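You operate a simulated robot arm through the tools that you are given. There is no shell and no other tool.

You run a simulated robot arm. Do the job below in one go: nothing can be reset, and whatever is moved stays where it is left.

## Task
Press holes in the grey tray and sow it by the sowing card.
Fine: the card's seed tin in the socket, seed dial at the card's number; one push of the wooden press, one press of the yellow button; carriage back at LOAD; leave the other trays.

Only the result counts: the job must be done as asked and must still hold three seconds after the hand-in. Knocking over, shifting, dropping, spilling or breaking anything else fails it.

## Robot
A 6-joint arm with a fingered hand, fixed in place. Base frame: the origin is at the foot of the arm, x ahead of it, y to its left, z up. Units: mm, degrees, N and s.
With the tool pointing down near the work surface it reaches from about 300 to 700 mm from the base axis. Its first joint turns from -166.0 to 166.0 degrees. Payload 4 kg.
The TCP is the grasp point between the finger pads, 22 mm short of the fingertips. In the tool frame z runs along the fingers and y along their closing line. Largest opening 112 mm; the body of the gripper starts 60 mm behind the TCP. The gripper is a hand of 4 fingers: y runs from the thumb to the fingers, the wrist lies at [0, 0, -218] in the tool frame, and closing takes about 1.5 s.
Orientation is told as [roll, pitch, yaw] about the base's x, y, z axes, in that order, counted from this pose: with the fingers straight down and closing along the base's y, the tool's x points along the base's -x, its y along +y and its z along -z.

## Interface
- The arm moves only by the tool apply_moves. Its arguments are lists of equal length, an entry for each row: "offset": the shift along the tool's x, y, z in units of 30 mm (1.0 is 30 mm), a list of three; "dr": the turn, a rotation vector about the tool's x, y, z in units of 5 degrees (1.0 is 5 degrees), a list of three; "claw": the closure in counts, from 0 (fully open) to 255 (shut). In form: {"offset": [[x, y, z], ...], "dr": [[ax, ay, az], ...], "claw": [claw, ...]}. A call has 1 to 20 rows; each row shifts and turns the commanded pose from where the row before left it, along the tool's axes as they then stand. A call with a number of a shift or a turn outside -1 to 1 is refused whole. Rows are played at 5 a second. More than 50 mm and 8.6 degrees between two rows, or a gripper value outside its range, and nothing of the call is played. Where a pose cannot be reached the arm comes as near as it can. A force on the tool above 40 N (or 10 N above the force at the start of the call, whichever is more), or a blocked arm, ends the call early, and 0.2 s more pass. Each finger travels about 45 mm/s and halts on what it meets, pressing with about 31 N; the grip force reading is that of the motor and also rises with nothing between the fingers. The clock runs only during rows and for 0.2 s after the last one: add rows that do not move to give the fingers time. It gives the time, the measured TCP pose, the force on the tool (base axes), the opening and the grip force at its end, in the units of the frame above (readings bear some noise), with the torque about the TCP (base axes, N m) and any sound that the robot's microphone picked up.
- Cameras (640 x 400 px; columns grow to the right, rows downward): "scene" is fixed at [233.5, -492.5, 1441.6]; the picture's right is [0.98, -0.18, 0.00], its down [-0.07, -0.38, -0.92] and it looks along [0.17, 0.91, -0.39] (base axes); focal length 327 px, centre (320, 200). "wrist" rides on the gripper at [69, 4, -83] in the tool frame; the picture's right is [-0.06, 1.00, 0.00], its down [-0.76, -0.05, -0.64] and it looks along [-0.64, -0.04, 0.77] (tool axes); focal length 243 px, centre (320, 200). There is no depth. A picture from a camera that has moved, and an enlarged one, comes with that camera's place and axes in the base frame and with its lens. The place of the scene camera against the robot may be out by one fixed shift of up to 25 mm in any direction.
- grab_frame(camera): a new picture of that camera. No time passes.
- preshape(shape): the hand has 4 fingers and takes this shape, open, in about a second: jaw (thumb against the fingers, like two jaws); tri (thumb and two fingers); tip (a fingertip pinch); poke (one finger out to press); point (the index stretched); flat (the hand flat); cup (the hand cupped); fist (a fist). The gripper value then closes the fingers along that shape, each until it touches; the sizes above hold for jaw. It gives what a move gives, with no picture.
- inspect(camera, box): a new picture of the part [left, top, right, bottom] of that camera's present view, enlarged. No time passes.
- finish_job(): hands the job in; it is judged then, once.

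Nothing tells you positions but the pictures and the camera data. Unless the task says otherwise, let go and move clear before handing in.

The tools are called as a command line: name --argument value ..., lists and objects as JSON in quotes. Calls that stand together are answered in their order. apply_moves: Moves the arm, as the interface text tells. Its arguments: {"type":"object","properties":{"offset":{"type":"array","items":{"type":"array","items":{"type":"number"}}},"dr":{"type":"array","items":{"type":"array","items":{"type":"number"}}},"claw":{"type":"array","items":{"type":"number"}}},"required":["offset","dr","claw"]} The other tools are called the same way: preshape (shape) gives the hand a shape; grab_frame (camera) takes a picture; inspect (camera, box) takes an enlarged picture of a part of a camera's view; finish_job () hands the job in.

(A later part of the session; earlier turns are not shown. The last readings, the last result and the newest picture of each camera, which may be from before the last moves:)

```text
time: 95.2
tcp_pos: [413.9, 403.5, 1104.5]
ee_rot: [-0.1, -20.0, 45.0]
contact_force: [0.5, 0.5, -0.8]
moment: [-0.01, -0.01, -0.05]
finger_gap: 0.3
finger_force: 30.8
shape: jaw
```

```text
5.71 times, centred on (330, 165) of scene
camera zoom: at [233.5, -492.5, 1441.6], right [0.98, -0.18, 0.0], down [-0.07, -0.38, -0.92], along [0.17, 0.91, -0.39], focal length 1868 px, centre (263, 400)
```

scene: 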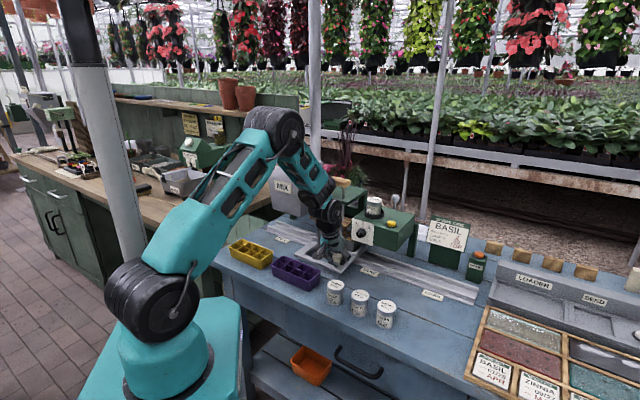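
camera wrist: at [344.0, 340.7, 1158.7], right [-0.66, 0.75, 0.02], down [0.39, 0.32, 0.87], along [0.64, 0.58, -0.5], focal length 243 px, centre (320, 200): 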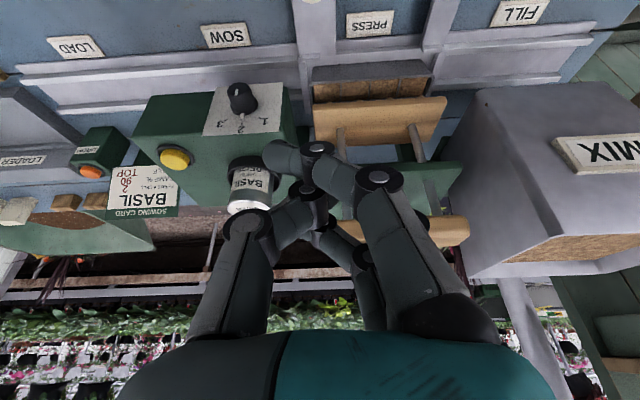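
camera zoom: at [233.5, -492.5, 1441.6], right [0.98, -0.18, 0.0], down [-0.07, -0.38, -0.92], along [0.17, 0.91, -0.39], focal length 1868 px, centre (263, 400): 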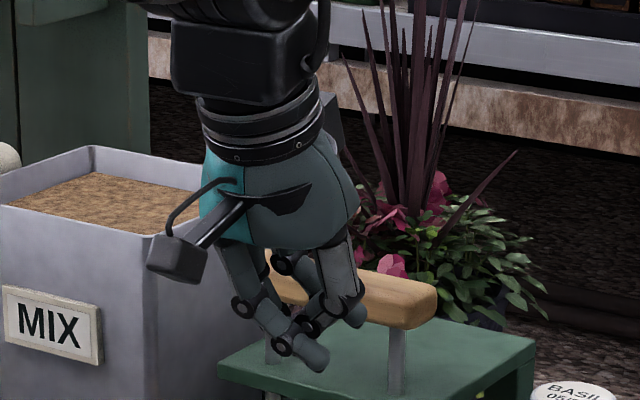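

preshape --shape "poke"

grab_frame --camera "wrist"

inspect --camera "scene" --box '[290, 130, 370, 200]'

```text
time: 96.1
tcp_pos: [413.7, 404.2, 1104.7]
ee_rot: [0.1, -20.1, 45.0]
contact_force: [-0.8, -0.5, 0.9]
moment: [0.0, -0.04, 0.01]
finger_gap: 0.0
finger_force: 0.1
shape: poke
```

```text
taken
camera wrist: at [344.0, 340.7, 1158.7], right [-0.66, 0.75, 0.02], down [0.39, 0.32, 0.87], along [0.64, 0.58, -0.5], focal length 243 px, centre (320, 200)
```

wrist: 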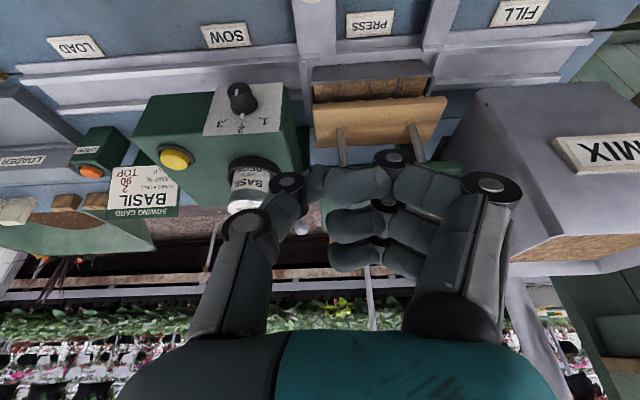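

```text
5.71 times, centred on (330, 165) of scene
camera zoom: at [233.5, -492.5, 1441.6], right [0.98, -0.18, 0.0], down [-0.07, -0.38, -0.92], along [0.17, 0.91, -0.39], focal length 1868 px, centre (263, 400)
```

zoom: 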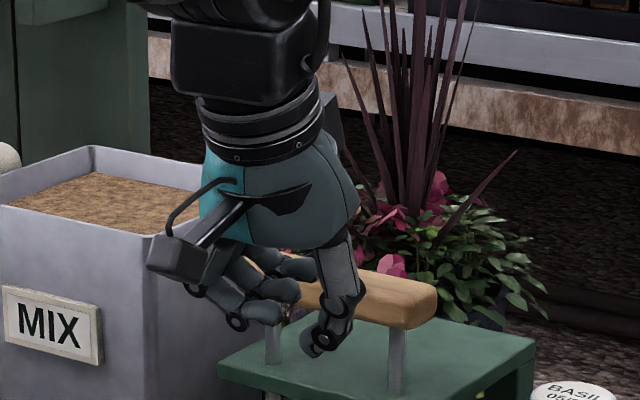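

apply_moves --offset '[[0, 0, 0], [0, 0, 0], [0, 0, 0], [0, 0, 0], [0, 0, 0], [0, 0, 0], [0, 0, 0], [0, 0, 0]]' --dr '[[0, 0, 0], [0, 0, 0], [0, 0, 0], [0, 0, 0], [0, 0, 0], [0, 0, 0], [0, 0, 0], [0, 0, 0]]' --claw '[255, 255, 255, 255, 255, 255, 255, 255]'

grab_frame --camera "wrist"

inspect --camera "scene" --box '[290, 130, 370, 200]'

```text
time: 97.9
tcp_pos: [413.9, 404.9, 1104.8]
ee_rot: [0.0, -20.0, 45.0]
contact_force: [-0.6, 0.4, 0.5]
moment: [-0.03, 0.0, -0.01]
finger_gap: 0.1
finger_force: 30.8
shape: jaw
```

```text
taken
camera wrist: at [344.0, 340.7, 1158.7], right [-0.66, 0.75, 0.02], down [0.39, 0.32, 0.87], along [0.64, 0.58, -0.5], focal length 243 px, centre (320, 200)
```

wrist: 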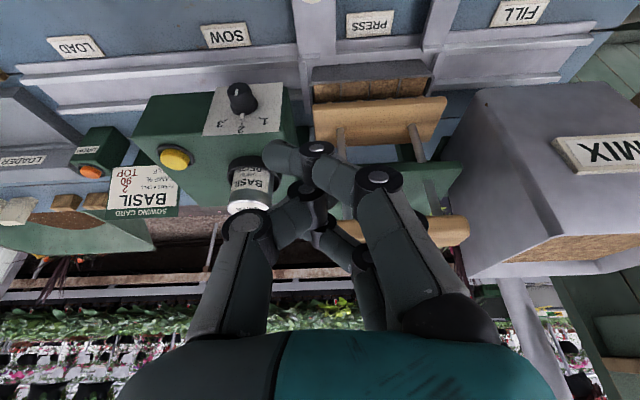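

```text
5.71 times, centred on (330, 165) of scene
camera zoom: at [233.5, -492.5, 1441.6], right [0.98, -0.18, 0.0], down [-0.07, -0.38, -0.92], along [0.17, 0.91, -0.39], focal length 1868 px, centre (263, 400)
```

zoom: 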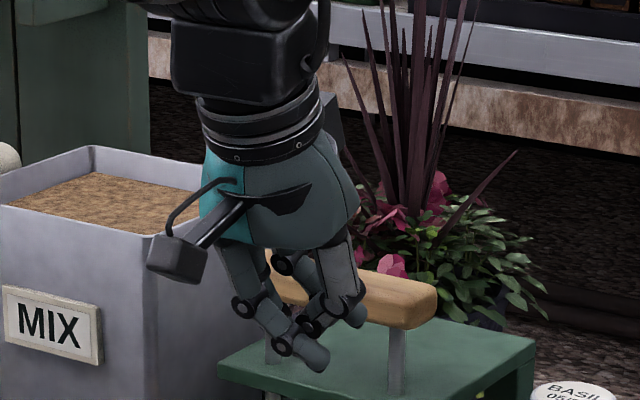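

preshape --shape "poke"

apply_moves --offset '[[0, 0, 0], [0, 0, 0], [0, 0, 0], [0, 0, 0], [0, 0, 0]]' --dr '[[0, 0, 0], [0, 0, 0], [0, 0, 0], [0, 0, 0], [0, 0, 0]]' --claw '[0, 0, 0, 0, 0]'

grab_frame --camera "wrist"

inspect --camera "scene" --box '[290, 130, 370, 200]'

```text
time: 98.8
tcp_pos: [413.9, 404.7, 1104.9]
ee_rot: [0.0, -19.9, 45.0]
contact_force: [0.0, 0.1, 0.6]
moment: [-0.03, -0.03, -0.02]
finger_gap: 0.1
finger_force: 0.0
shape: poke
```

```text
time: 100.0
tcp_pos: [413.7, 404.5, 1104.3]
ee_rot: [0.1, -20.0, 44.9]
contact_force: [-0.6, 0.5, 0.6]
moment: [0.01, -0.02, 0.01]
finger_gap: 0.0
finger_force: 0.1
shape: poke
```

```text
taken
camera wrist: at [344.0, 340.7, 1158.7], right [-0.66, 0.75, 0.02], down [0.39, 0.32, 0.87], along [0.64, 0.58, -0.5], focal length 243 px, centre (320, 200)
```

wrist: 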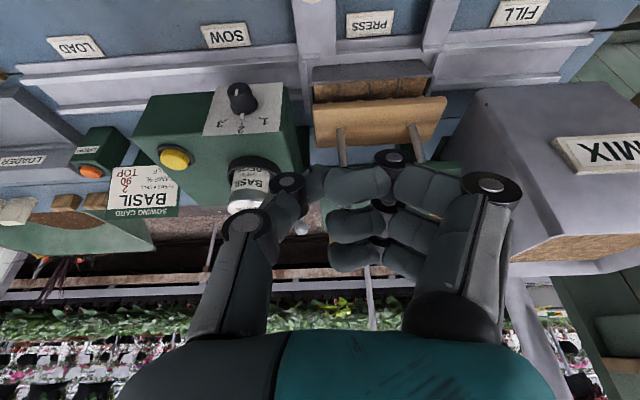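

```text
5.71 times, centred on (330, 165) of scene
camera zoom: at [233.5, -492.5, 1441.6], right [0.98, -0.18, 0.0], down [-0.07, -0.38, -0.92], along [0.17, 0.91, -0.39], focal length 1868 px, centre (263, 400)
```

zoom: 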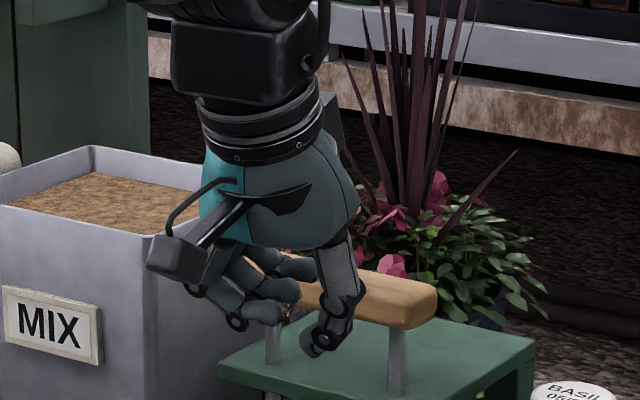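

inspect --camera "wrist" --box '[200, 130, 520, 340]'

preshape --shape "point"

grab_frame --camera "wrist"

inspect --camera "scene" --box '[290, 130, 370, 200]'

```text
1.90 times, centred on (360, 235) of wrist
camera zoom: at [344.0, 340.7, 1158.7], right [-0.66, 0.75, 0.02], down [0.39, 0.32, 0.87], along [0.64, 0.58, -0.5], focal length 462 px, centre (244, 133)
```

zoom: 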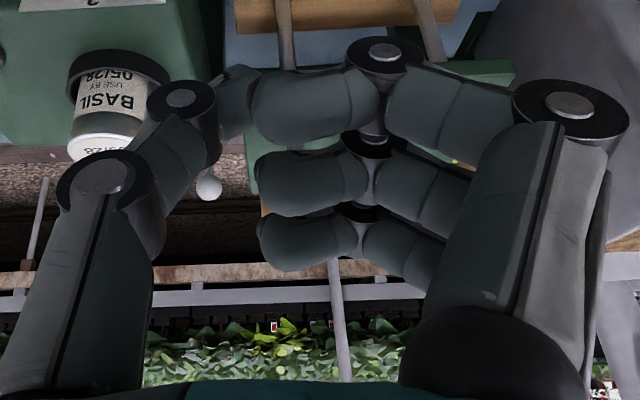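

```text
time: 100.9
tcp_pos: [414.3, 403.9, 1105.5]
ee_rot: [-0.1, -20.0, 45.0]
contact_force: [0.2, -0.1, 0.4]
moment: [0.0, 0.0, 0.0]
finger_gap: 105.8
finger_force: 0.1
shape: point
```

```text
taken
camera wrist: at [344.0, 340.7, 1158.7], right [-0.66, 0.75, 0.02], down [0.39, 0.32, 0.87], along [0.64, 0.58, -0.5], focal length 243 px, centre (320, 200)
```

wrist: 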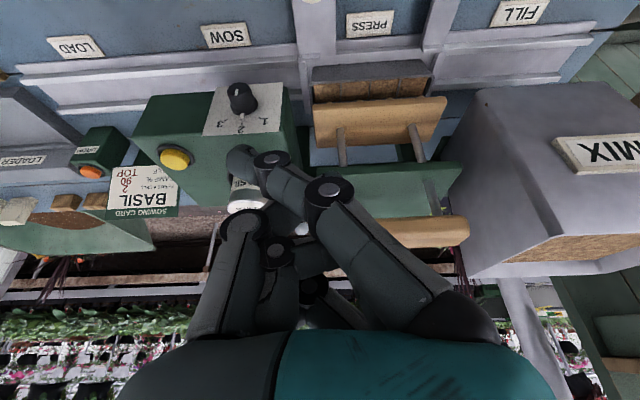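

```text
5.71 times, centred on (330, 165) of scene
camera zoom: at [233.5, -492.5, 1441.6], right [0.98, -0.18, 0.0], down [-0.07, -0.38, -0.92], along [0.17, 0.91, -0.39], focal length 1868 px, centre (263, 400)
```

zoom: 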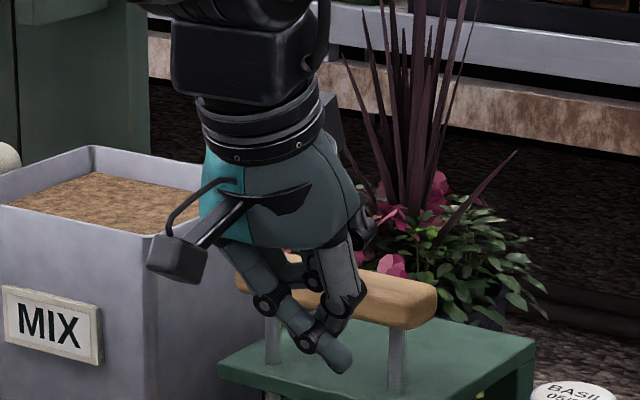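

"Poke" puts the thumb out on the tool axis, which will suit the button. For the press handle I'll check the "tri" pinch, which should make a stiffer pusher.

preshape --shape "tri"

apply_moves --offset '[[0, 0, 0], [0, 0, 0], [0, 0, 0], [0, 0, 0], [0, 0, 0], [0, 0, 0], [0, 0, 0], [0, 0, 0], [0, 0, 0], [0, 0, 0]]' --dr '[[0, 0, 0], [0, 0, 0], [0, 0, 0], [0, 0, 0], [0, 0, 0], [0, 0, 0], [0, 0, 0], [0, 0, 0], [0, 0, 0], [0, 0, 0]]' --claw '[255, 255, 255, 255, 255, 255, 255, 255, 255, 255]'

inspect --camera "wrist" --box '[200, 130, 520, 340]'

inspect --camera "scene" --box '[290, 130, 370, 200]'

```text
time: 101.8
tcp_pos: [413.1, 404.4, 1104.4]
ee_rot: [0.0, -20.0, 45.0]
contact_force: [-0.6, 0.7, 0.7]
moment: [-0.03, 0.0, -0.03]
finger_gap: 112.0
finger_force: 0.1
shape: tri
```

```text
time: 104.0
tcp_pos: [413.5, 403.6, 1105.2]
ee_rot: [0.2, -20.0, 45.0]
contact_force: [-0.1, -0.1, -0.2]
moment: [-0.02, 0.0, 0.02]
finger_gap: 0.0
finger_force: 31.5
shape: tri
```

```text
1.90 times, centred on (360, 235) of wrist
camera zoom: at [344.0, 340.7, 1158.7], right [-0.66, 0.75, 0.02], down [0.39, 0.32, 0.87], along [0.64, 0.58, -0.5], focal length 462 px, centre (244, 133)
```

zoom: 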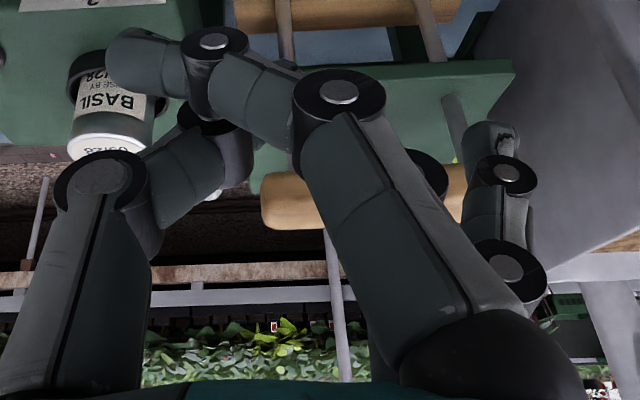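

```text
5.71 times, centred on (330, 165) of scene
camera zoom: at [233.5, -492.5, 1441.6], right [0.98, -0.18, 0.0], down [-0.07, -0.38, -0.92], along [0.17, 0.91, -0.39], focal length 1868 px, centre (263, 400)
```

zoom: 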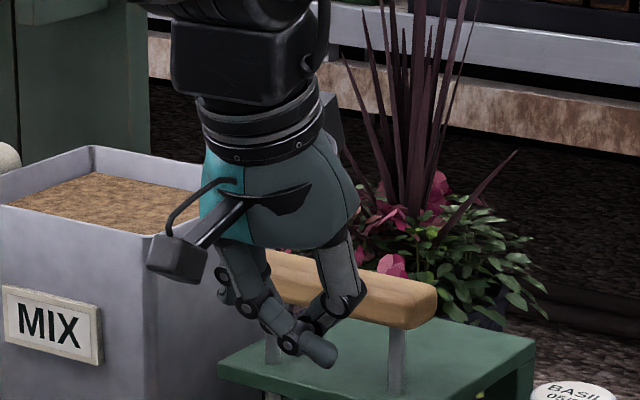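

I'll grasp the handle bar from above instead and push it down: jaw shape, spun −90° about the tool axis so the fingers close across the bar.

preshape --shape "jaw"

apply_moves --offset '[[0, 0, 0], [0, 0, 0], [0, 0, 0], [0, 0, 0], [0, 0, 0], [0, 0, 0], [0, 0, 0], [0, 0, 0], [0, 0, 0], [0, 0, 0], [0, 0, 0], [0, 0, 0], [0, 0, 0], [0, 0, 0], [0, 0, 0], [0, 0, 0], [0, 0, 0], [0, 0, 0], [0, 0, 0], [0, 0, 0]]' --dr '[[0, 0, -1], [0, 0, -1], [0, 0, -1], [0, 0, -1], [0, 0, -1], [0, 0, -1], [0, 0, -1], [0, 0, -1], [0, 0, -1], [0, 0, -1], [0, 0, -1], [0, 0, -1], [0, 0, -1], [0, 0, -1], [0, 0, -1], [0, 0, -1], [0, 0, -1], [0, 0, -1], [0, 0, 0], [0, 0, 0]]' --claw '[40, 40, 40, 40, 40, 40, 40, 40, 40, 40, 40, 40, 40, 40, 40, 40, 40, 40, 40, 40]'

grab_frame --camera "wrist"

grab_frame --camera "scene"

```text
time: 104.9
tcp_pos: [413.5, 403.8, 1104.5]
ee_rot: [0.0, -20.1, 45.0]
contact_force: [-0.5, -0.2, -0.3]
moment: [-0.05, 0.0, -0.02]
finger_gap: 112.0
finger_force: 0.1
shape: jaw
```

```text
time: 109.1
tcp_pos: [405.4, 412.2, 1104.3]
ee_rot: [-19.9, -2.4, 129.8]
contact_force: [-0.1, 0.9, -0.5]
moment: [-0.01, 0.02, -0.01]
finger_gap: 94.9
finger_force: 0.0
shape: jaw
out of reach, approached as far as the arm can: row 17, 18
```

```text
taken
camera wrist: at [426.7, 335.4, 1177.5], right [-0.77, -0.54, -0.34], down [-0.6, 0.46, 0.65], along [-0.2, 0.71, -0.68], focal length 243 px, centre (320, 200)
```

wrist: 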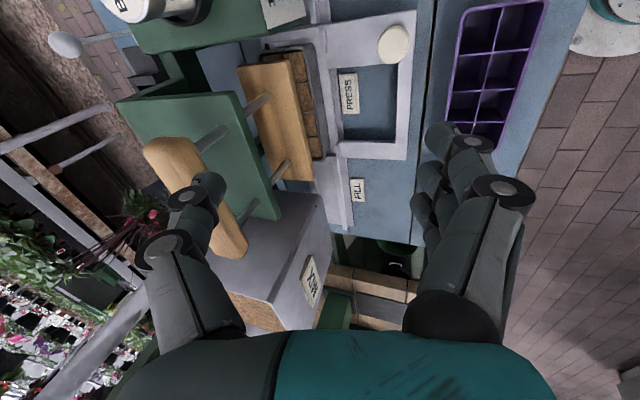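

```text
taken
```

scene: 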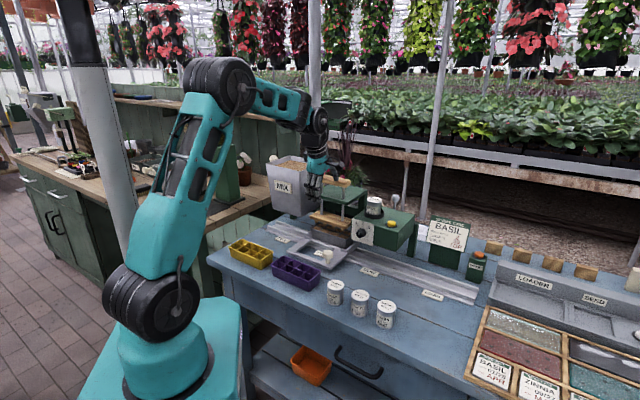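

The spin stopped ~5° short at a joint limit, which is fine here. I'll zoom on the handle from this side to locate it exactly.

inspect --camera "wrist" --box '[100, 50, 340, 300]'

inspect --camera "scene" --box '[290, 140, 380, 250]'

```text
1.60 times, centred on (220, 175) of wrist
camera zoom: at [426.7, 335.4, 1177.5], right [-0.77, -0.54, -0.34], down [-0.6, 0.46, 0.65], along [-0.2, 0.71, -0.68], focal length 388 px, centre (480, 240)
```

zoom: 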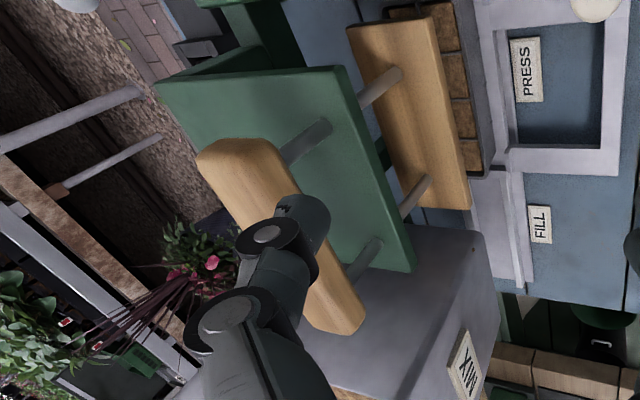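

```text
3.64 times, centred on (335, 195) of scene
camera zoom: at [233.5, -492.5, 1441.6], right [0.98, -0.18, 0.0], down [-0.07, -0.38, -0.92], along [0.17, 0.91, -0.39], focal length 1189 px, centre (266, 218)
```

zoom: 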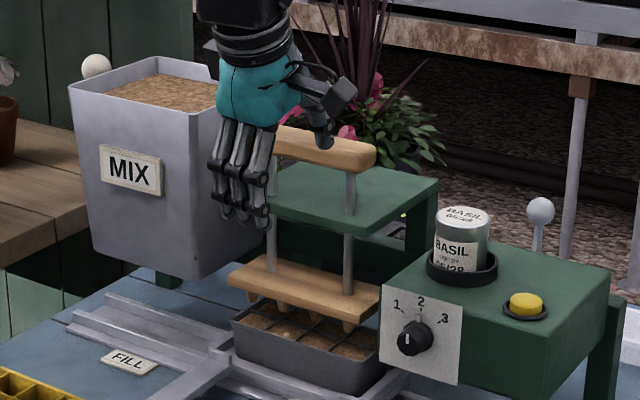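

Moving over the handle bar with open fingers at a safe height.

apply_moves --offset '[[-0.2, -0.3, -0.5], [-0.446, -0.84, 0.117], [-0.446, -0.84, 0.117], [-0.446, -0.84, 0.117], [-0.446, -0.84, 0.117], [-0.446, -0.84, 0.117], [0, 0, 0], [0, 0, 0]]' --dr '[[0, 0, 0], [0, 0, 0], [0, 0, 0], [0, 0, 0], [0, 0, 0], [0, 0, 0], [0, 0, 0], [0, 0, 0]]' --claw '[40, 40, 40, 40, 40, 40, 40, 40]'

grab_frame --camera "wrist"

inspect --camera "scene" --box '[290, 120, 380, 210]'

```text
time: 110.9
tcp_pos: [455.8, 544.3, 1148.2]
ee_rot: [-19.8, -3.1, 129.7]
contact_force: [0.4, 0.0, 0.5]
moment: [-0.02, -0.03, 0.02]
finger_gap: 94.6
finger_force: 0.0
shape: jaw
out of reach, approached as far as the arm can: row 6
```

```text
taken
camera wrist: at [477.8, 466.9, 1220.9], right [-0.77, -0.54, -0.34], down [-0.6, 0.45, 0.66], along [-0.2, 0.71, -0.67], focal length 243 px, centre (320, 200)
```

wrist: 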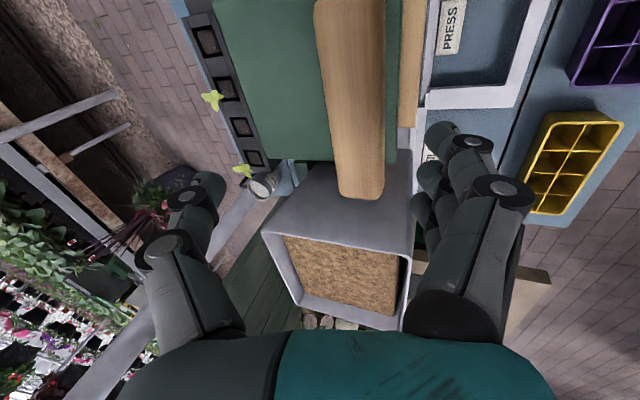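

```text
4.44 times, centred on (335, 165) of scene
camera zoom: at [233.5, -492.5, 1441.6], right [0.98, -0.18, 0.0], down [-0.07, -0.38, -0.92], along [0.17, 0.91, -0.39], focal length 1453 px, centre (253, 356)
```

zoom: 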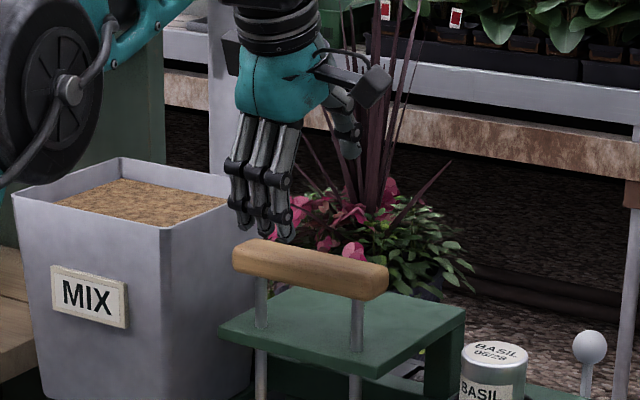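

inspect --camera "wrist" --box '[260, 0, 460, 220]'

```text
1.82 times, centred on (360, 110) of wrist
camera zoom: at [477.8, 466.9, 1220.9], right [-0.77, -0.54, -0.34], down [-0.6, 0.45, 0.66], along [-0.2, 0.71, -0.67], focal length 441 px, centre (247, 364)
```

zoom: 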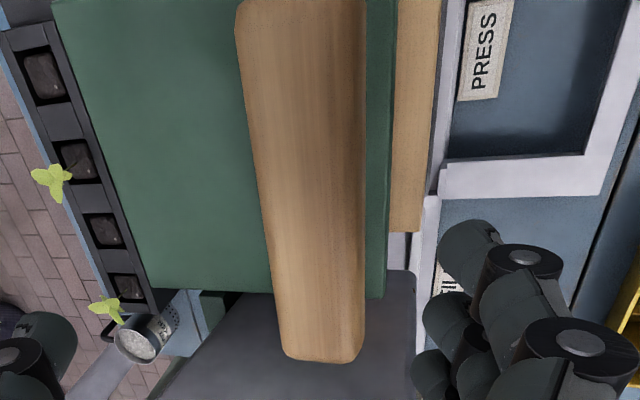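

The bar runs right through the point below the TCP. Lowering so the open fingers straddle it.

apply_moves --offset '[[0.0215, 0.194, 0.5325], [0.0215, 0.194, 0.5325], [0.0215, 0.194, 0.5325], [0.0215, 0.194, 0.5325], [0, 0, 0], [0, 0, 0]]' --dr '[[0, 0, 0], [0, 0, 0], [0, 0, 0], [0, 0, 0], [0, 0, 0], [0, 0, 0]]' --claw '[40, 40, 40, 40, 40, 40]'

grab_frame --camera "wrist"

inspect --camera "scene" --box '[290, 120, 380, 210]'

```text
time: 112.3
tcp_pos: [456.5, 544.8, 1079.8]
ee_rot: [-19.9, -2.4, 129.7]
contact_force: [0.4, 0.1, 0.1]
moment: [-0.04, 0.01, 0.0]
finger_gap: 94.7
finger_force: 0.1
shape: jaw
```

```text
taken
camera wrist: at [477.2, 467.5, 1152.8], right [-0.77, -0.54, -0.34], down [-0.6, 0.46, 0.65], along [-0.2, 0.71, -0.68], focal length 243 px, centre (320, 200)
```

wrist: 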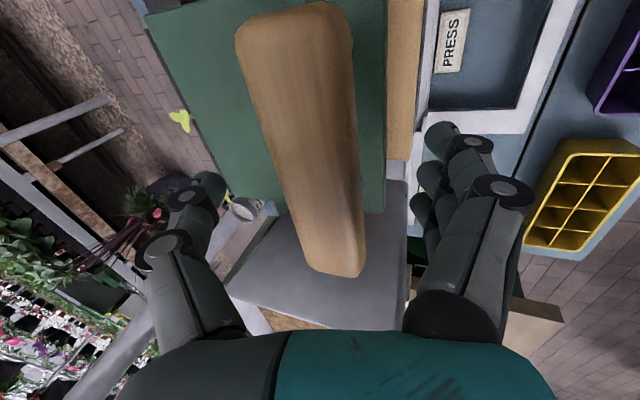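

```text
4.44 times, centred on (335, 165) of scene
camera zoom: at [233.5, -492.5, 1441.6], right [0.98, -0.18, 0.0], down [-0.07, -0.38, -0.92], along [0.17, 0.91, -0.39], focal length 1453 px, centre (253, 356)
```

zoom: 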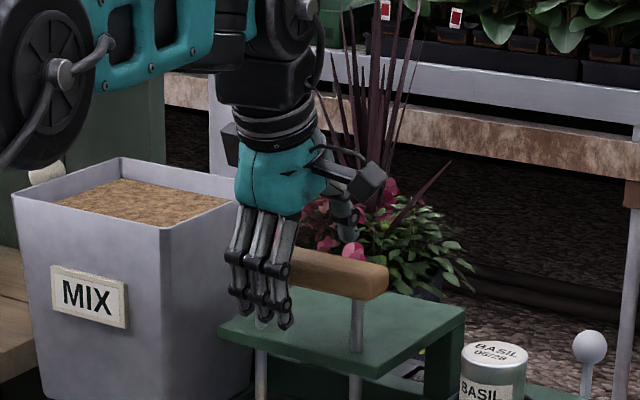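

apply_moves --offset '[[0.008, 0.078, -0.028], [0, 0, 0], [0, 0, 0], [0, 0, 0], [0, 0, 0], [0, 0, 0], [0, 0, 0], [0, 0, 0], [0, 0, 0], [0, 0, 0], [0, 0, 0]]' --dr '[[0, 0, 0], [0, 0, 0], [0, 0, 0], [0, 0, 0], [0, 0, 0], [0, 0, 0], [0, 0, 0], [0, 0, 0], [0, 0, 0], [0, 0, 0], [0, 0, 0]]' --claw '[60, 90, 120, 150, 170, 185, 200, 215, 225, 225, 225]'

grab_frame --camera "wrist"

inspect --camera "scene" --box '[290, 120, 380, 210]'

```text
time: 114.7
tcp_pos: [455.8, 542.6, 1077.6]
ee_rot: [-19.8, -2.5, 129.6]
contact_force: [0.5, 1.1, -5.3]
moment: [-0.17, 0.21, 0.1]
finger_gap: 33.3
finger_force: 31.2
shape: jaw
```

```text
taken
camera wrist: at [475.5, 465.8, 1152.4], right [-0.77, -0.54, -0.34], down [-0.6, 0.46, 0.65], along [-0.2, 0.71, -0.68], focal length 243 px, centre (320, 200)
```

wrist: 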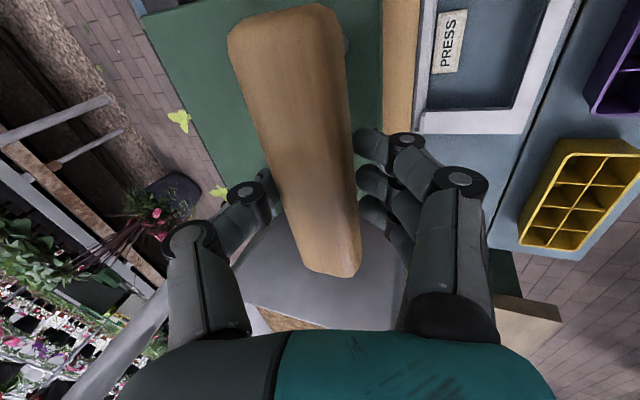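

```text
4.44 times, centred on (335, 165) of scene
camera zoom: at [233.5, -492.5, 1441.6], right [0.98, -0.18, 0.0], down [-0.07, -0.38, -0.92], along [0.17, 0.91, -0.39], focal length 1453 px, centre (253, 356)
```

zoom: 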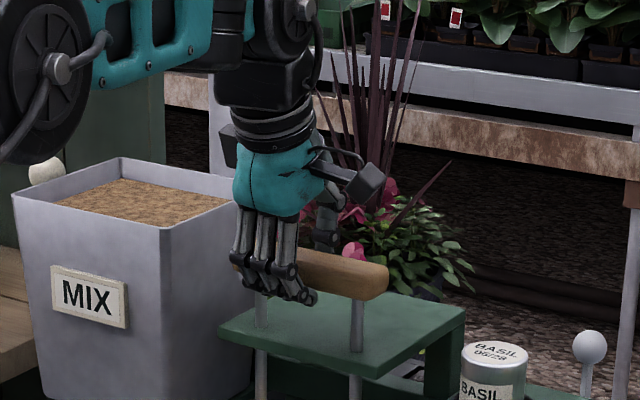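

The bar is gripped. Pushing straight down slowly.

apply_moves --offset '[[0.0038, 0.0342, 0.094], [0.0038, 0.0342, 0.094], [0.0038, 0.0342, 0.094], [0.0038, 0.0342, 0.094], [0.0038, 0.0342, 0.094], [0.0038, 0.0342, 0.094]]' --dr '[[0, 0, 0], [0, 0, 0], [0, 0, 0], [0, 0, 0], [0, 0, 0], [0, 0, 0]]' --claw '[225, 225, 225, 225, 225, 225]'

inspect --camera "scene" --box '[290, 140, 390, 260]'

grab_frame --camera "wrist"

```text
time: 116.1
tcp_pos: [454.9, 544.2, 1063.6]
ee_rot: [-19.8, -2.5, 129.8]
contact_force: [-0.2, -1.0, 4.4]
moment: [-0.06, 0.07, 0.11]
finger_gap: 33.6
finger_force: 31.1
shape: jaw
```

```text
3.33 times, centred on (340, 200) of scene
camera zoom: at [233.5, -492.5, 1441.6], right [0.98, -0.18, 0.0], down [-0.07, -0.38, -0.92], along [0.17, 0.91, -0.39], focal length 1090 px, centre (253, 200)
```

zoom: 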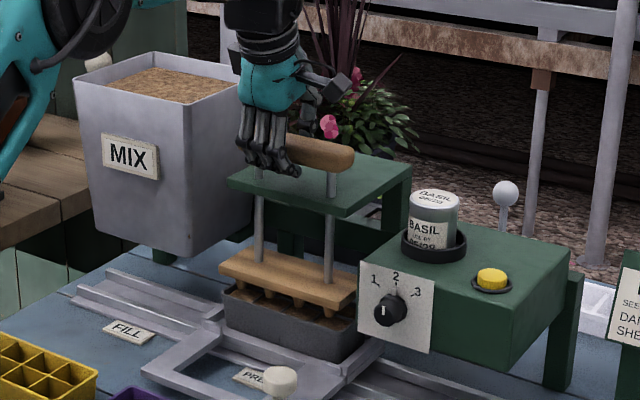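

```text
taken
camera wrist: at [475.6, 465.9, 1136.0], right [-0.77, -0.54, -0.34], down [-0.6, 0.46, 0.65], along [-0.2, 0.71, -0.68], focal length 243 px, centre (320, 200)
```

wrist: 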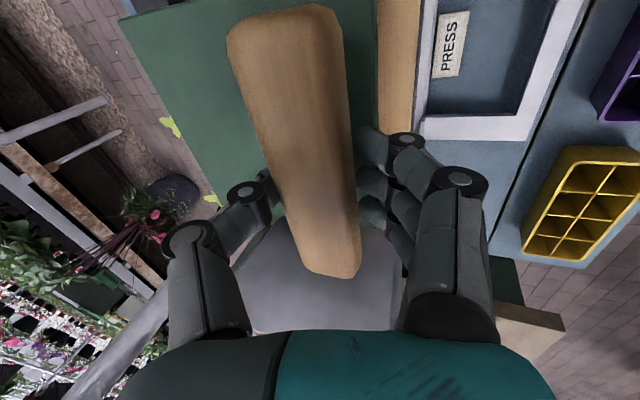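

The press follows smoothly (4 N). Continuing down to the bottom of the stroke.

apply_moves --offset '[[0.0038, 0.0342, 0.094], [0.0038, 0.0342, 0.094], [0.0038, 0.0342, 0.094], [0.0038, 0.0342, 0.094], [0.0038, 0.0342, 0.094], [0.0038, 0.0342, 0.094]]' --dr '[[0, 0, 0], [0, 0, 0], [0, 0, 0], [0, 0, 0], [0, 0, 0], [0, 0, 0]]' --claw '[225, 225, 225, 225, 225, 225]'

inspect --camera "scene" --box '[290, 140, 390, 260]'

```text
time: 117.5
tcp_pos: [456.0, 543.8, 1043.0]
ee_rot: [-19.9, -2.4, 129.5]
contact_force: [1.6, -3.7, 5.7]
moment: [-0.09, 0.0, 0.08]
finger_gap: 33.6
finger_force: 31.0
shape: jaw
```

```text
3.33 times, centred on (340, 200) of scene
camera zoom: at [233.5, -492.5, 1441.6], right [0.98, -0.18, 0.0], down [-0.07, -0.38, -0.92], along [0.17, 0.91, -0.39], focal length 1090 px, centre (253, 200)
```

zoom: 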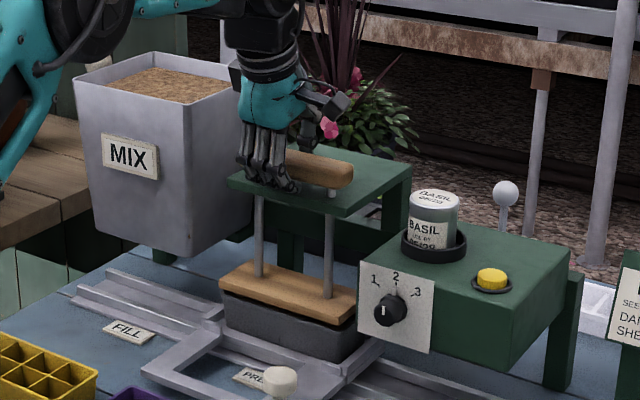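

apply_moves --offset '[[0.0025, 0.0228, 0.0627], [0.0025, 0.0228, 0.0627], [0, 0, 0]]' --dr '[[0, 0, 0], [0, 0, 0], [0, 0, 0]]' --claw '[225, 225, 225]'

inspect --camera "scene" --box '[300, 180, 380, 250]'

grab_frame --camera "wrist"

```text
time: 118.3
tcp_pos: [455.4, 543.6, 1040.3]
ee_rot: [-20.1, -2.4, 129.7]
contact_force: [9.0, 8.0, 5.8]
moment: [0.28, -0.36, 0.08]
finger_gap: 30.5
finger_force: 31.1
shape: jaw
```

```text
5.71 times, centred on (340, 215) of scene
camera zoom: at [233.5, -492.5, 1441.6], right [0.98, -0.18, 0.0], down [-0.07, -0.38, -0.92], along [0.17, 0.91, -0.39], focal length 1868 px, centre (206, 114)
```

zoom: 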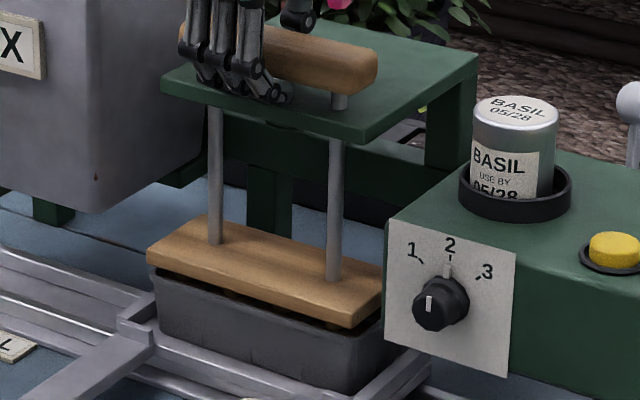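

```text
taken
camera wrist: at [476.0, 466.7, 1113.3], right [-0.77, -0.54, -0.34], down [-0.61, 0.46, 0.65], along [-0.2, 0.71, -0.68], focal length 243 px, centre (320, 200)
```

wrist: 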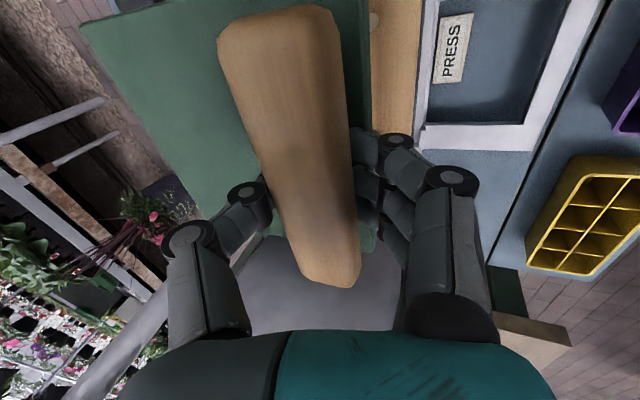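

apply_moves --offset '[[0.0025, 0.0228, 0.0627], [0, 0, 0]]' --dr '[[0, 0, 0], [0, 0, 0]]' --claw '[225, 225]'

inspect --camera "scene" --box '[300, 180, 380, 250]'

inspect --camera "wrist" --box '[200, 80, 460, 300]'

```text
time: 118.9
tcp_pos: [454.1, 543.1, 1037.1]
ee_rot: [-20.0, -2.4, 129.7]
contact_force: [7.7, 9.7, 8.6]
moment: [0.35, -0.4, 0.07]
finger_gap: 30.6
finger_force: 30.9
shape: jaw
```

```text
5.71 times, centred on (340, 215) of scene
camera zoom: at [233.5, -492.5, 1441.6], right [0.98, -0.18, 0.0], down [-0.07, -0.38, -0.92], along [0.17, 0.91, -0.39], focal length 1868 px, centre (206, 114)
```

zoom: 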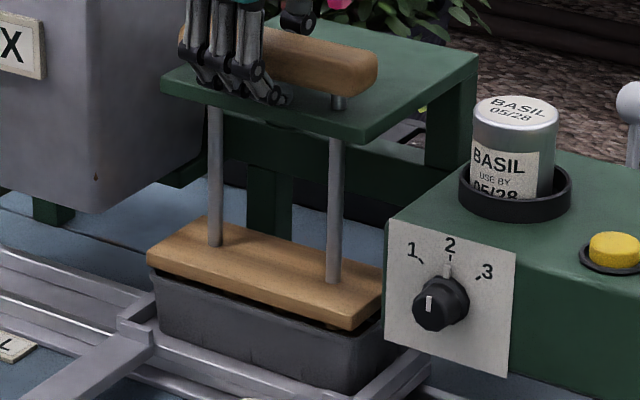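

```text
1.82 times, centred on (330, 190) of wrist
camera zoom: at [475.7, 466.5, 1111.8], right [-0.77, -0.54, -0.34], down [-0.6, 0.46, 0.65], along [-0.2, 0.71, -0.68], focal length 441 px, centre (302, 218)
```

zoom: 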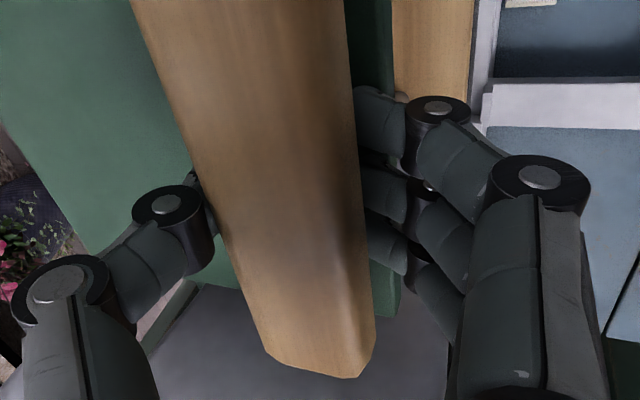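

apply_moves --offset '[[0.0025, 0.0228, 0.0627], [0, 0, 0]]' --dr '[[0, 0, 0], [0, 0, 0]]' --claw '[225, 225]'

inspect --camera "scene" --box '[310, 180, 370, 250]'

```text
time: 119.5
tcp_pos: [454.7, 544.0, 1036.7]
ee_rot: [-20.0, -2.4, 129.8]
contact_force: [5.9, 5.6, 19.7]
moment: [0.25, -0.33, 0.09]
finger_gap: 31.5
finger_force: 30.6
shape: jaw
```

```text
5.71 times, centred on (340, 215) of scene
camera zoom: at [233.5, -492.5, 1441.6], right [0.98, -0.18, 0.0], down [-0.07, -0.38, -0.92], along [0.17, 0.91, -0.39], focal length 1868 px, centre (206, 114)
```

zoom: 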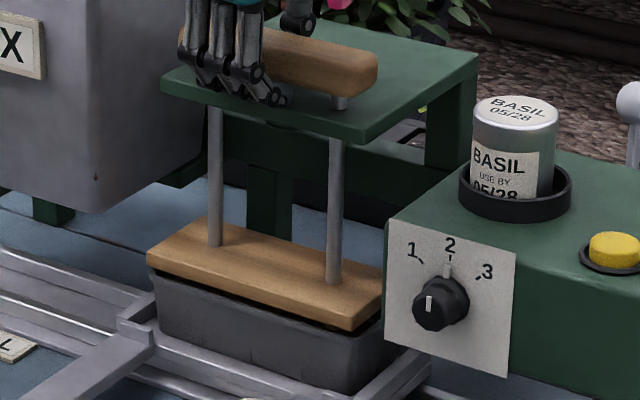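

inspect --camera "scene" --box '[315, 215, 355, 245]'

inspect --camera "scene" --box '[315, 175, 365, 210]'

```text
13.33 times, centred on (335, 230) of scene
camera zoom: at [233.5, -492.5, 1441.6], right [0.98, -0.18, 0.0], down [-0.07, -0.38, -0.92], along [0.17, 0.91, -0.39], focal length 4360 px, centre (120, -200)
```

zoom: 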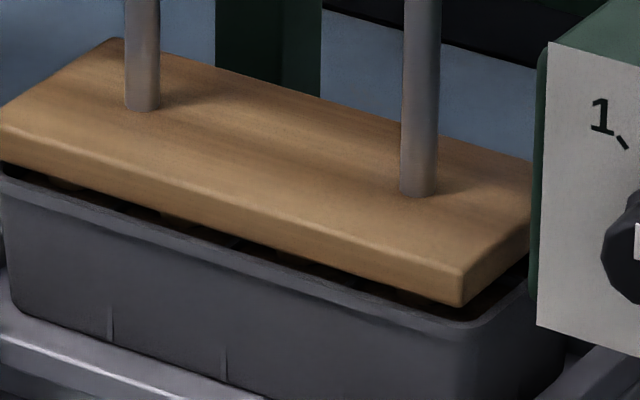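

```text
11.43 times, centred on (340, 192) of scene
camera zoom: at [233.5, -492.5, 1441.6], right [0.98, -0.18, 0.0], down [-0.07, -0.38, -0.92], along [0.17, 0.91, -0.39], focal length 3737 px, centre (91, 286)
```

zoom: 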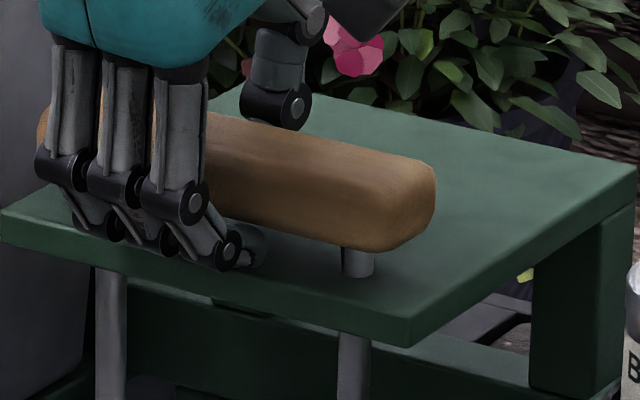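

apply_moves --offset '[[0.0025, 0.0228, 0.0627], [0, 0, 0]]' --dr '[[0, 0, 0], [0, 0, 0]]' --claw '[225, 225]'

inspect --camera "scene" --box '[315, 215, 355, 245]'

inspect --camera "scene" --box '[315, 175, 365, 210]'

```text
time: 120.1
tcp_pos: [454.0, 542.7, 1036.4]
ee_rot: [-20.1, -2.5, 129.7]
contact_force: [1.8, 4.7, 28.7]
moment: [0.13, -0.19, 0.08]
finger_gap: 31.7
finger_force: 31.3
shape: jaw
```

```text
13.33 times, centred on (335, 230) of scene
camera zoom: at [233.5, -492.5, 1441.6], right [0.98, -0.18, 0.0], down [-0.07, -0.38, -0.92], along [0.17, 0.91, -0.39], focal length 4360 px, centre (120, -200)
```

zoom: 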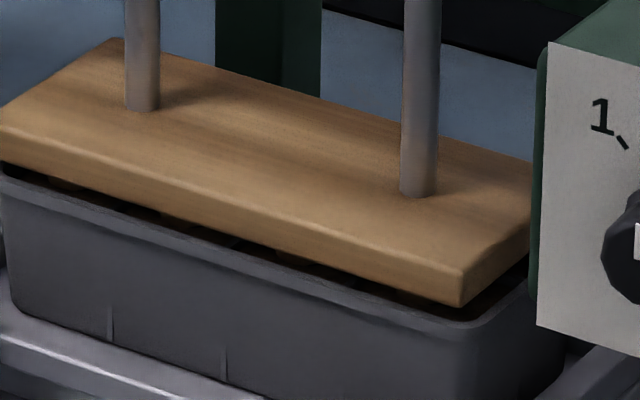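

```text
11.43 times, centred on (340, 192) of scene
camera zoom: at [233.5, -492.5, 1441.6], right [0.98, -0.18, 0.0], down [-0.07, -0.38, -0.92], along [0.17, 0.91, -0.39], focal length 3737 px, centre (91, 286)
```

zoom: 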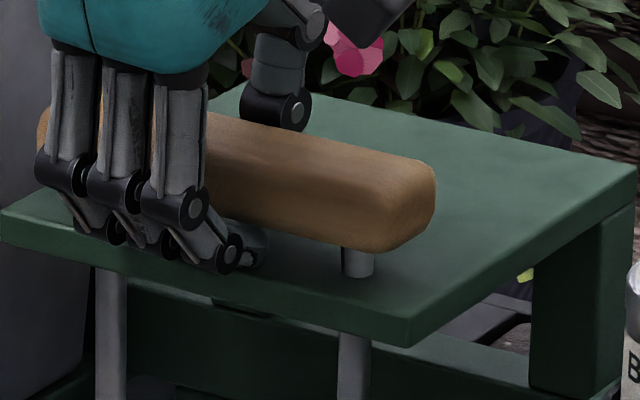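

inspect --camera "scene" --box '[300, 210, 340, 240]'

inspect --camera "scene" --box '[330, 215, 370, 245]'

```text
13.33 times, centred on (320, 225) of scene
camera zoom: at [233.5, -492.5, 1441.6], right [0.98, -0.18, 0.0], down [-0.07, -0.38, -0.92], along [0.17, 0.91, -0.39], focal length 4360 px, centre (320, -133)
```

zoom: 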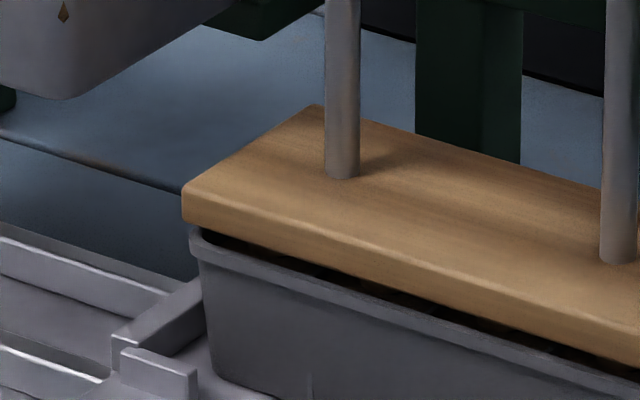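

```text
13.33 times, centred on (350, 230) of scene
camera zoom: at [233.5, -492.5, 1441.6], right [0.98, -0.18, 0.0], down [-0.07, -0.38, -0.92], along [0.17, 0.91, -0.39], focal length 4360 px, centre (-80, -200)
```

zoom: 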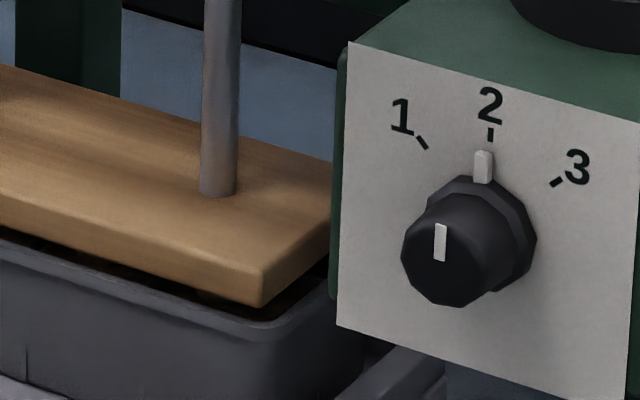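

The fingers now bear on the guide plate and the board is down at the tray, pegs buried. I'll raise the bar back up under control, then let go and look for holes in the soil.

apply_moves --offset '[[-0.0076, -0.0684, -0.188], [-0.0076, -0.0684, -0.188], [-0.0076, -0.0684, -0.188], [-0.0076, -0.0684, -0.188], [-0.0076, -0.0684, -0.188], [-0.0076, -0.0684, -0.188], [-0.0076, -0.0684, -0.188], [0, 0, 0]]' --dr '[[0, 0, 0], [0, 0, 0], [0, 0, 0], [0, 0, 0], [0, 0, 0], [0, 0, 0], [0, 0, 0], [0, 0, 0]]' --claw '[225, 225, 225, 225, 225, 225, 225, 225]'

inspect --camera "scene" --box '[300, 170, 380, 250]'

grab_frame --camera "wrist"

```text
time: 121.9
tcp_pos: [455.0, 544.4, 1073.0]
ee_rot: [-19.6, -2.3, 129.7]
contact_force: [4.5, 13.7, -19.1]
moment: [0.22, -0.19, 0.13]
finger_gap: 29.6
finger_force: 30.7
shape: jaw
```

```text
5.00 times, centred on (340, 210) of scene
camera zoom: at [233.5, -492.5, 1441.6], right [0.98, -0.18, 0.0], down [-0.07, -0.38, -0.92], along [0.17, 0.91, -0.39], focal length 1635 px, centre (220, 150)
```

zoom: 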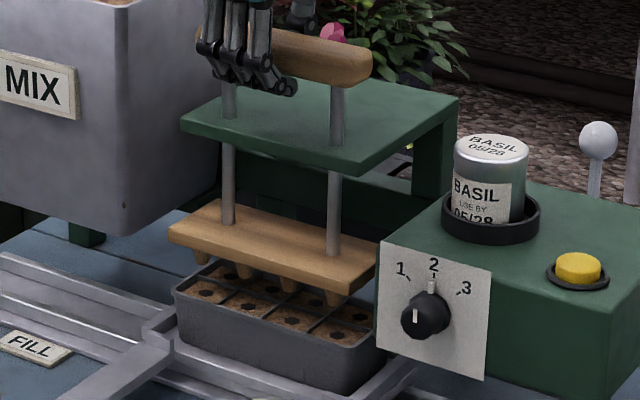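

```text
taken
camera wrist: at [476.4, 466.8, 1146.4], right [-0.77, -0.54, -0.33], down [-0.6, 0.46, 0.65], along [-0.2, 0.7, -0.68], focal length 243 px, centre (320, 200)
```

wrist: 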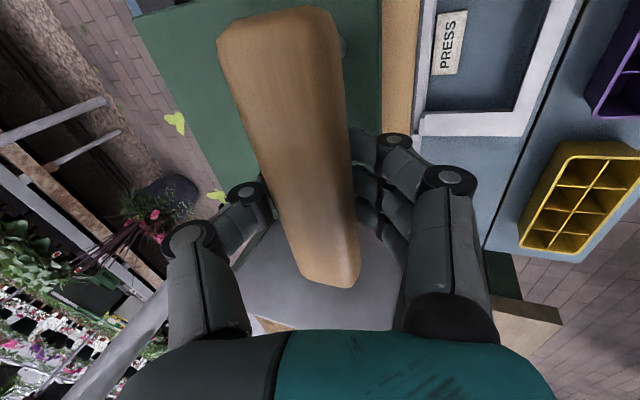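

Dark holes are now visible in every cell: the press worked. Relieving the upward pull, then opening and rising off the bar.

apply_moves --offset '[[0.0025, 0.0228, 0.0627], [0, 0, 0], [0, 0, 0], [0, 0, 0], [0, 0, 0], [0, 0, 0], [0, 0, 0]]' --dr '[[0, 0, 0], [0, 0, 0], [0, 0, 0], [0, 0, 0], [0, 0, 0], [0, 0, 0], [0, 0, 0]]' --claw '[225, 200, 170, 130, 90, 40, 40]'

apply_moves --offset '[[-0.0152, -0.137, -0.376], [-0.03, -0.274, -0.752], [-0.03, -0.274, -0.752], [0, 0, 0]]' --dr '[[0, 0, 0], [0, 0, 0], [0, 0, 0], [0, 0, 0]]' --claw '[40, 40, 40, 40]'

inspect --camera "scene" --box '[290, 130, 390, 250]'

grab_frame --camera "wrist"

```text
time: 123.5
tcp_pos: [455.9, 542.1, 1072.8]
ee_rot: [-19.9, -2.4, 129.6]
contact_force: [0.4, 0.8, 0.9]
moment: [0.03, -0.01, -0.01]
finger_gap: 94.3
finger_force: 0.1
shape: jaw
```

```text
time: 124.5
tcp_pos: [454.2, 544.1, 1133.0]
ee_rot: [-19.9, -2.7, 129.5]
contact_force: [-0.6, 0.2, -0.5]
moment: [-0.02, 0.0, 0.03]
finger_gap: 94.2
finger_force: 0.1
shape: jaw
```

```text
3.33 times, centred on (340, 190) of scene
camera zoom: at [233.5, -492.5, 1441.6], right [0.98, -0.18, 0.0], down [-0.07, -0.38, -0.92], along [0.17, 0.91, -0.39], focal length 1090 px, centre (253, 233)
```

zoom: 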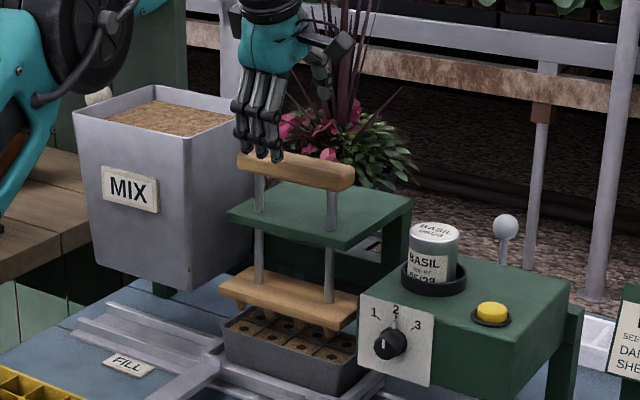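

```text
taken
camera wrist: at [476.0, 465.2, 1206.9], right [-0.77, -0.54, -0.34], down [-0.6, 0.46, 0.66], along [-0.2, 0.71, -0.68], focal length 243 px, centre (320, 200)
```

wrist: 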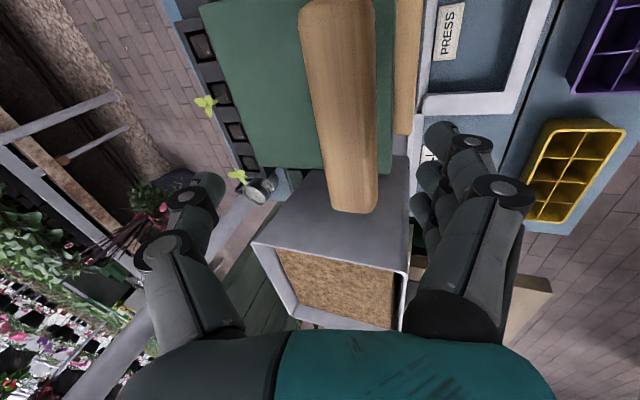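

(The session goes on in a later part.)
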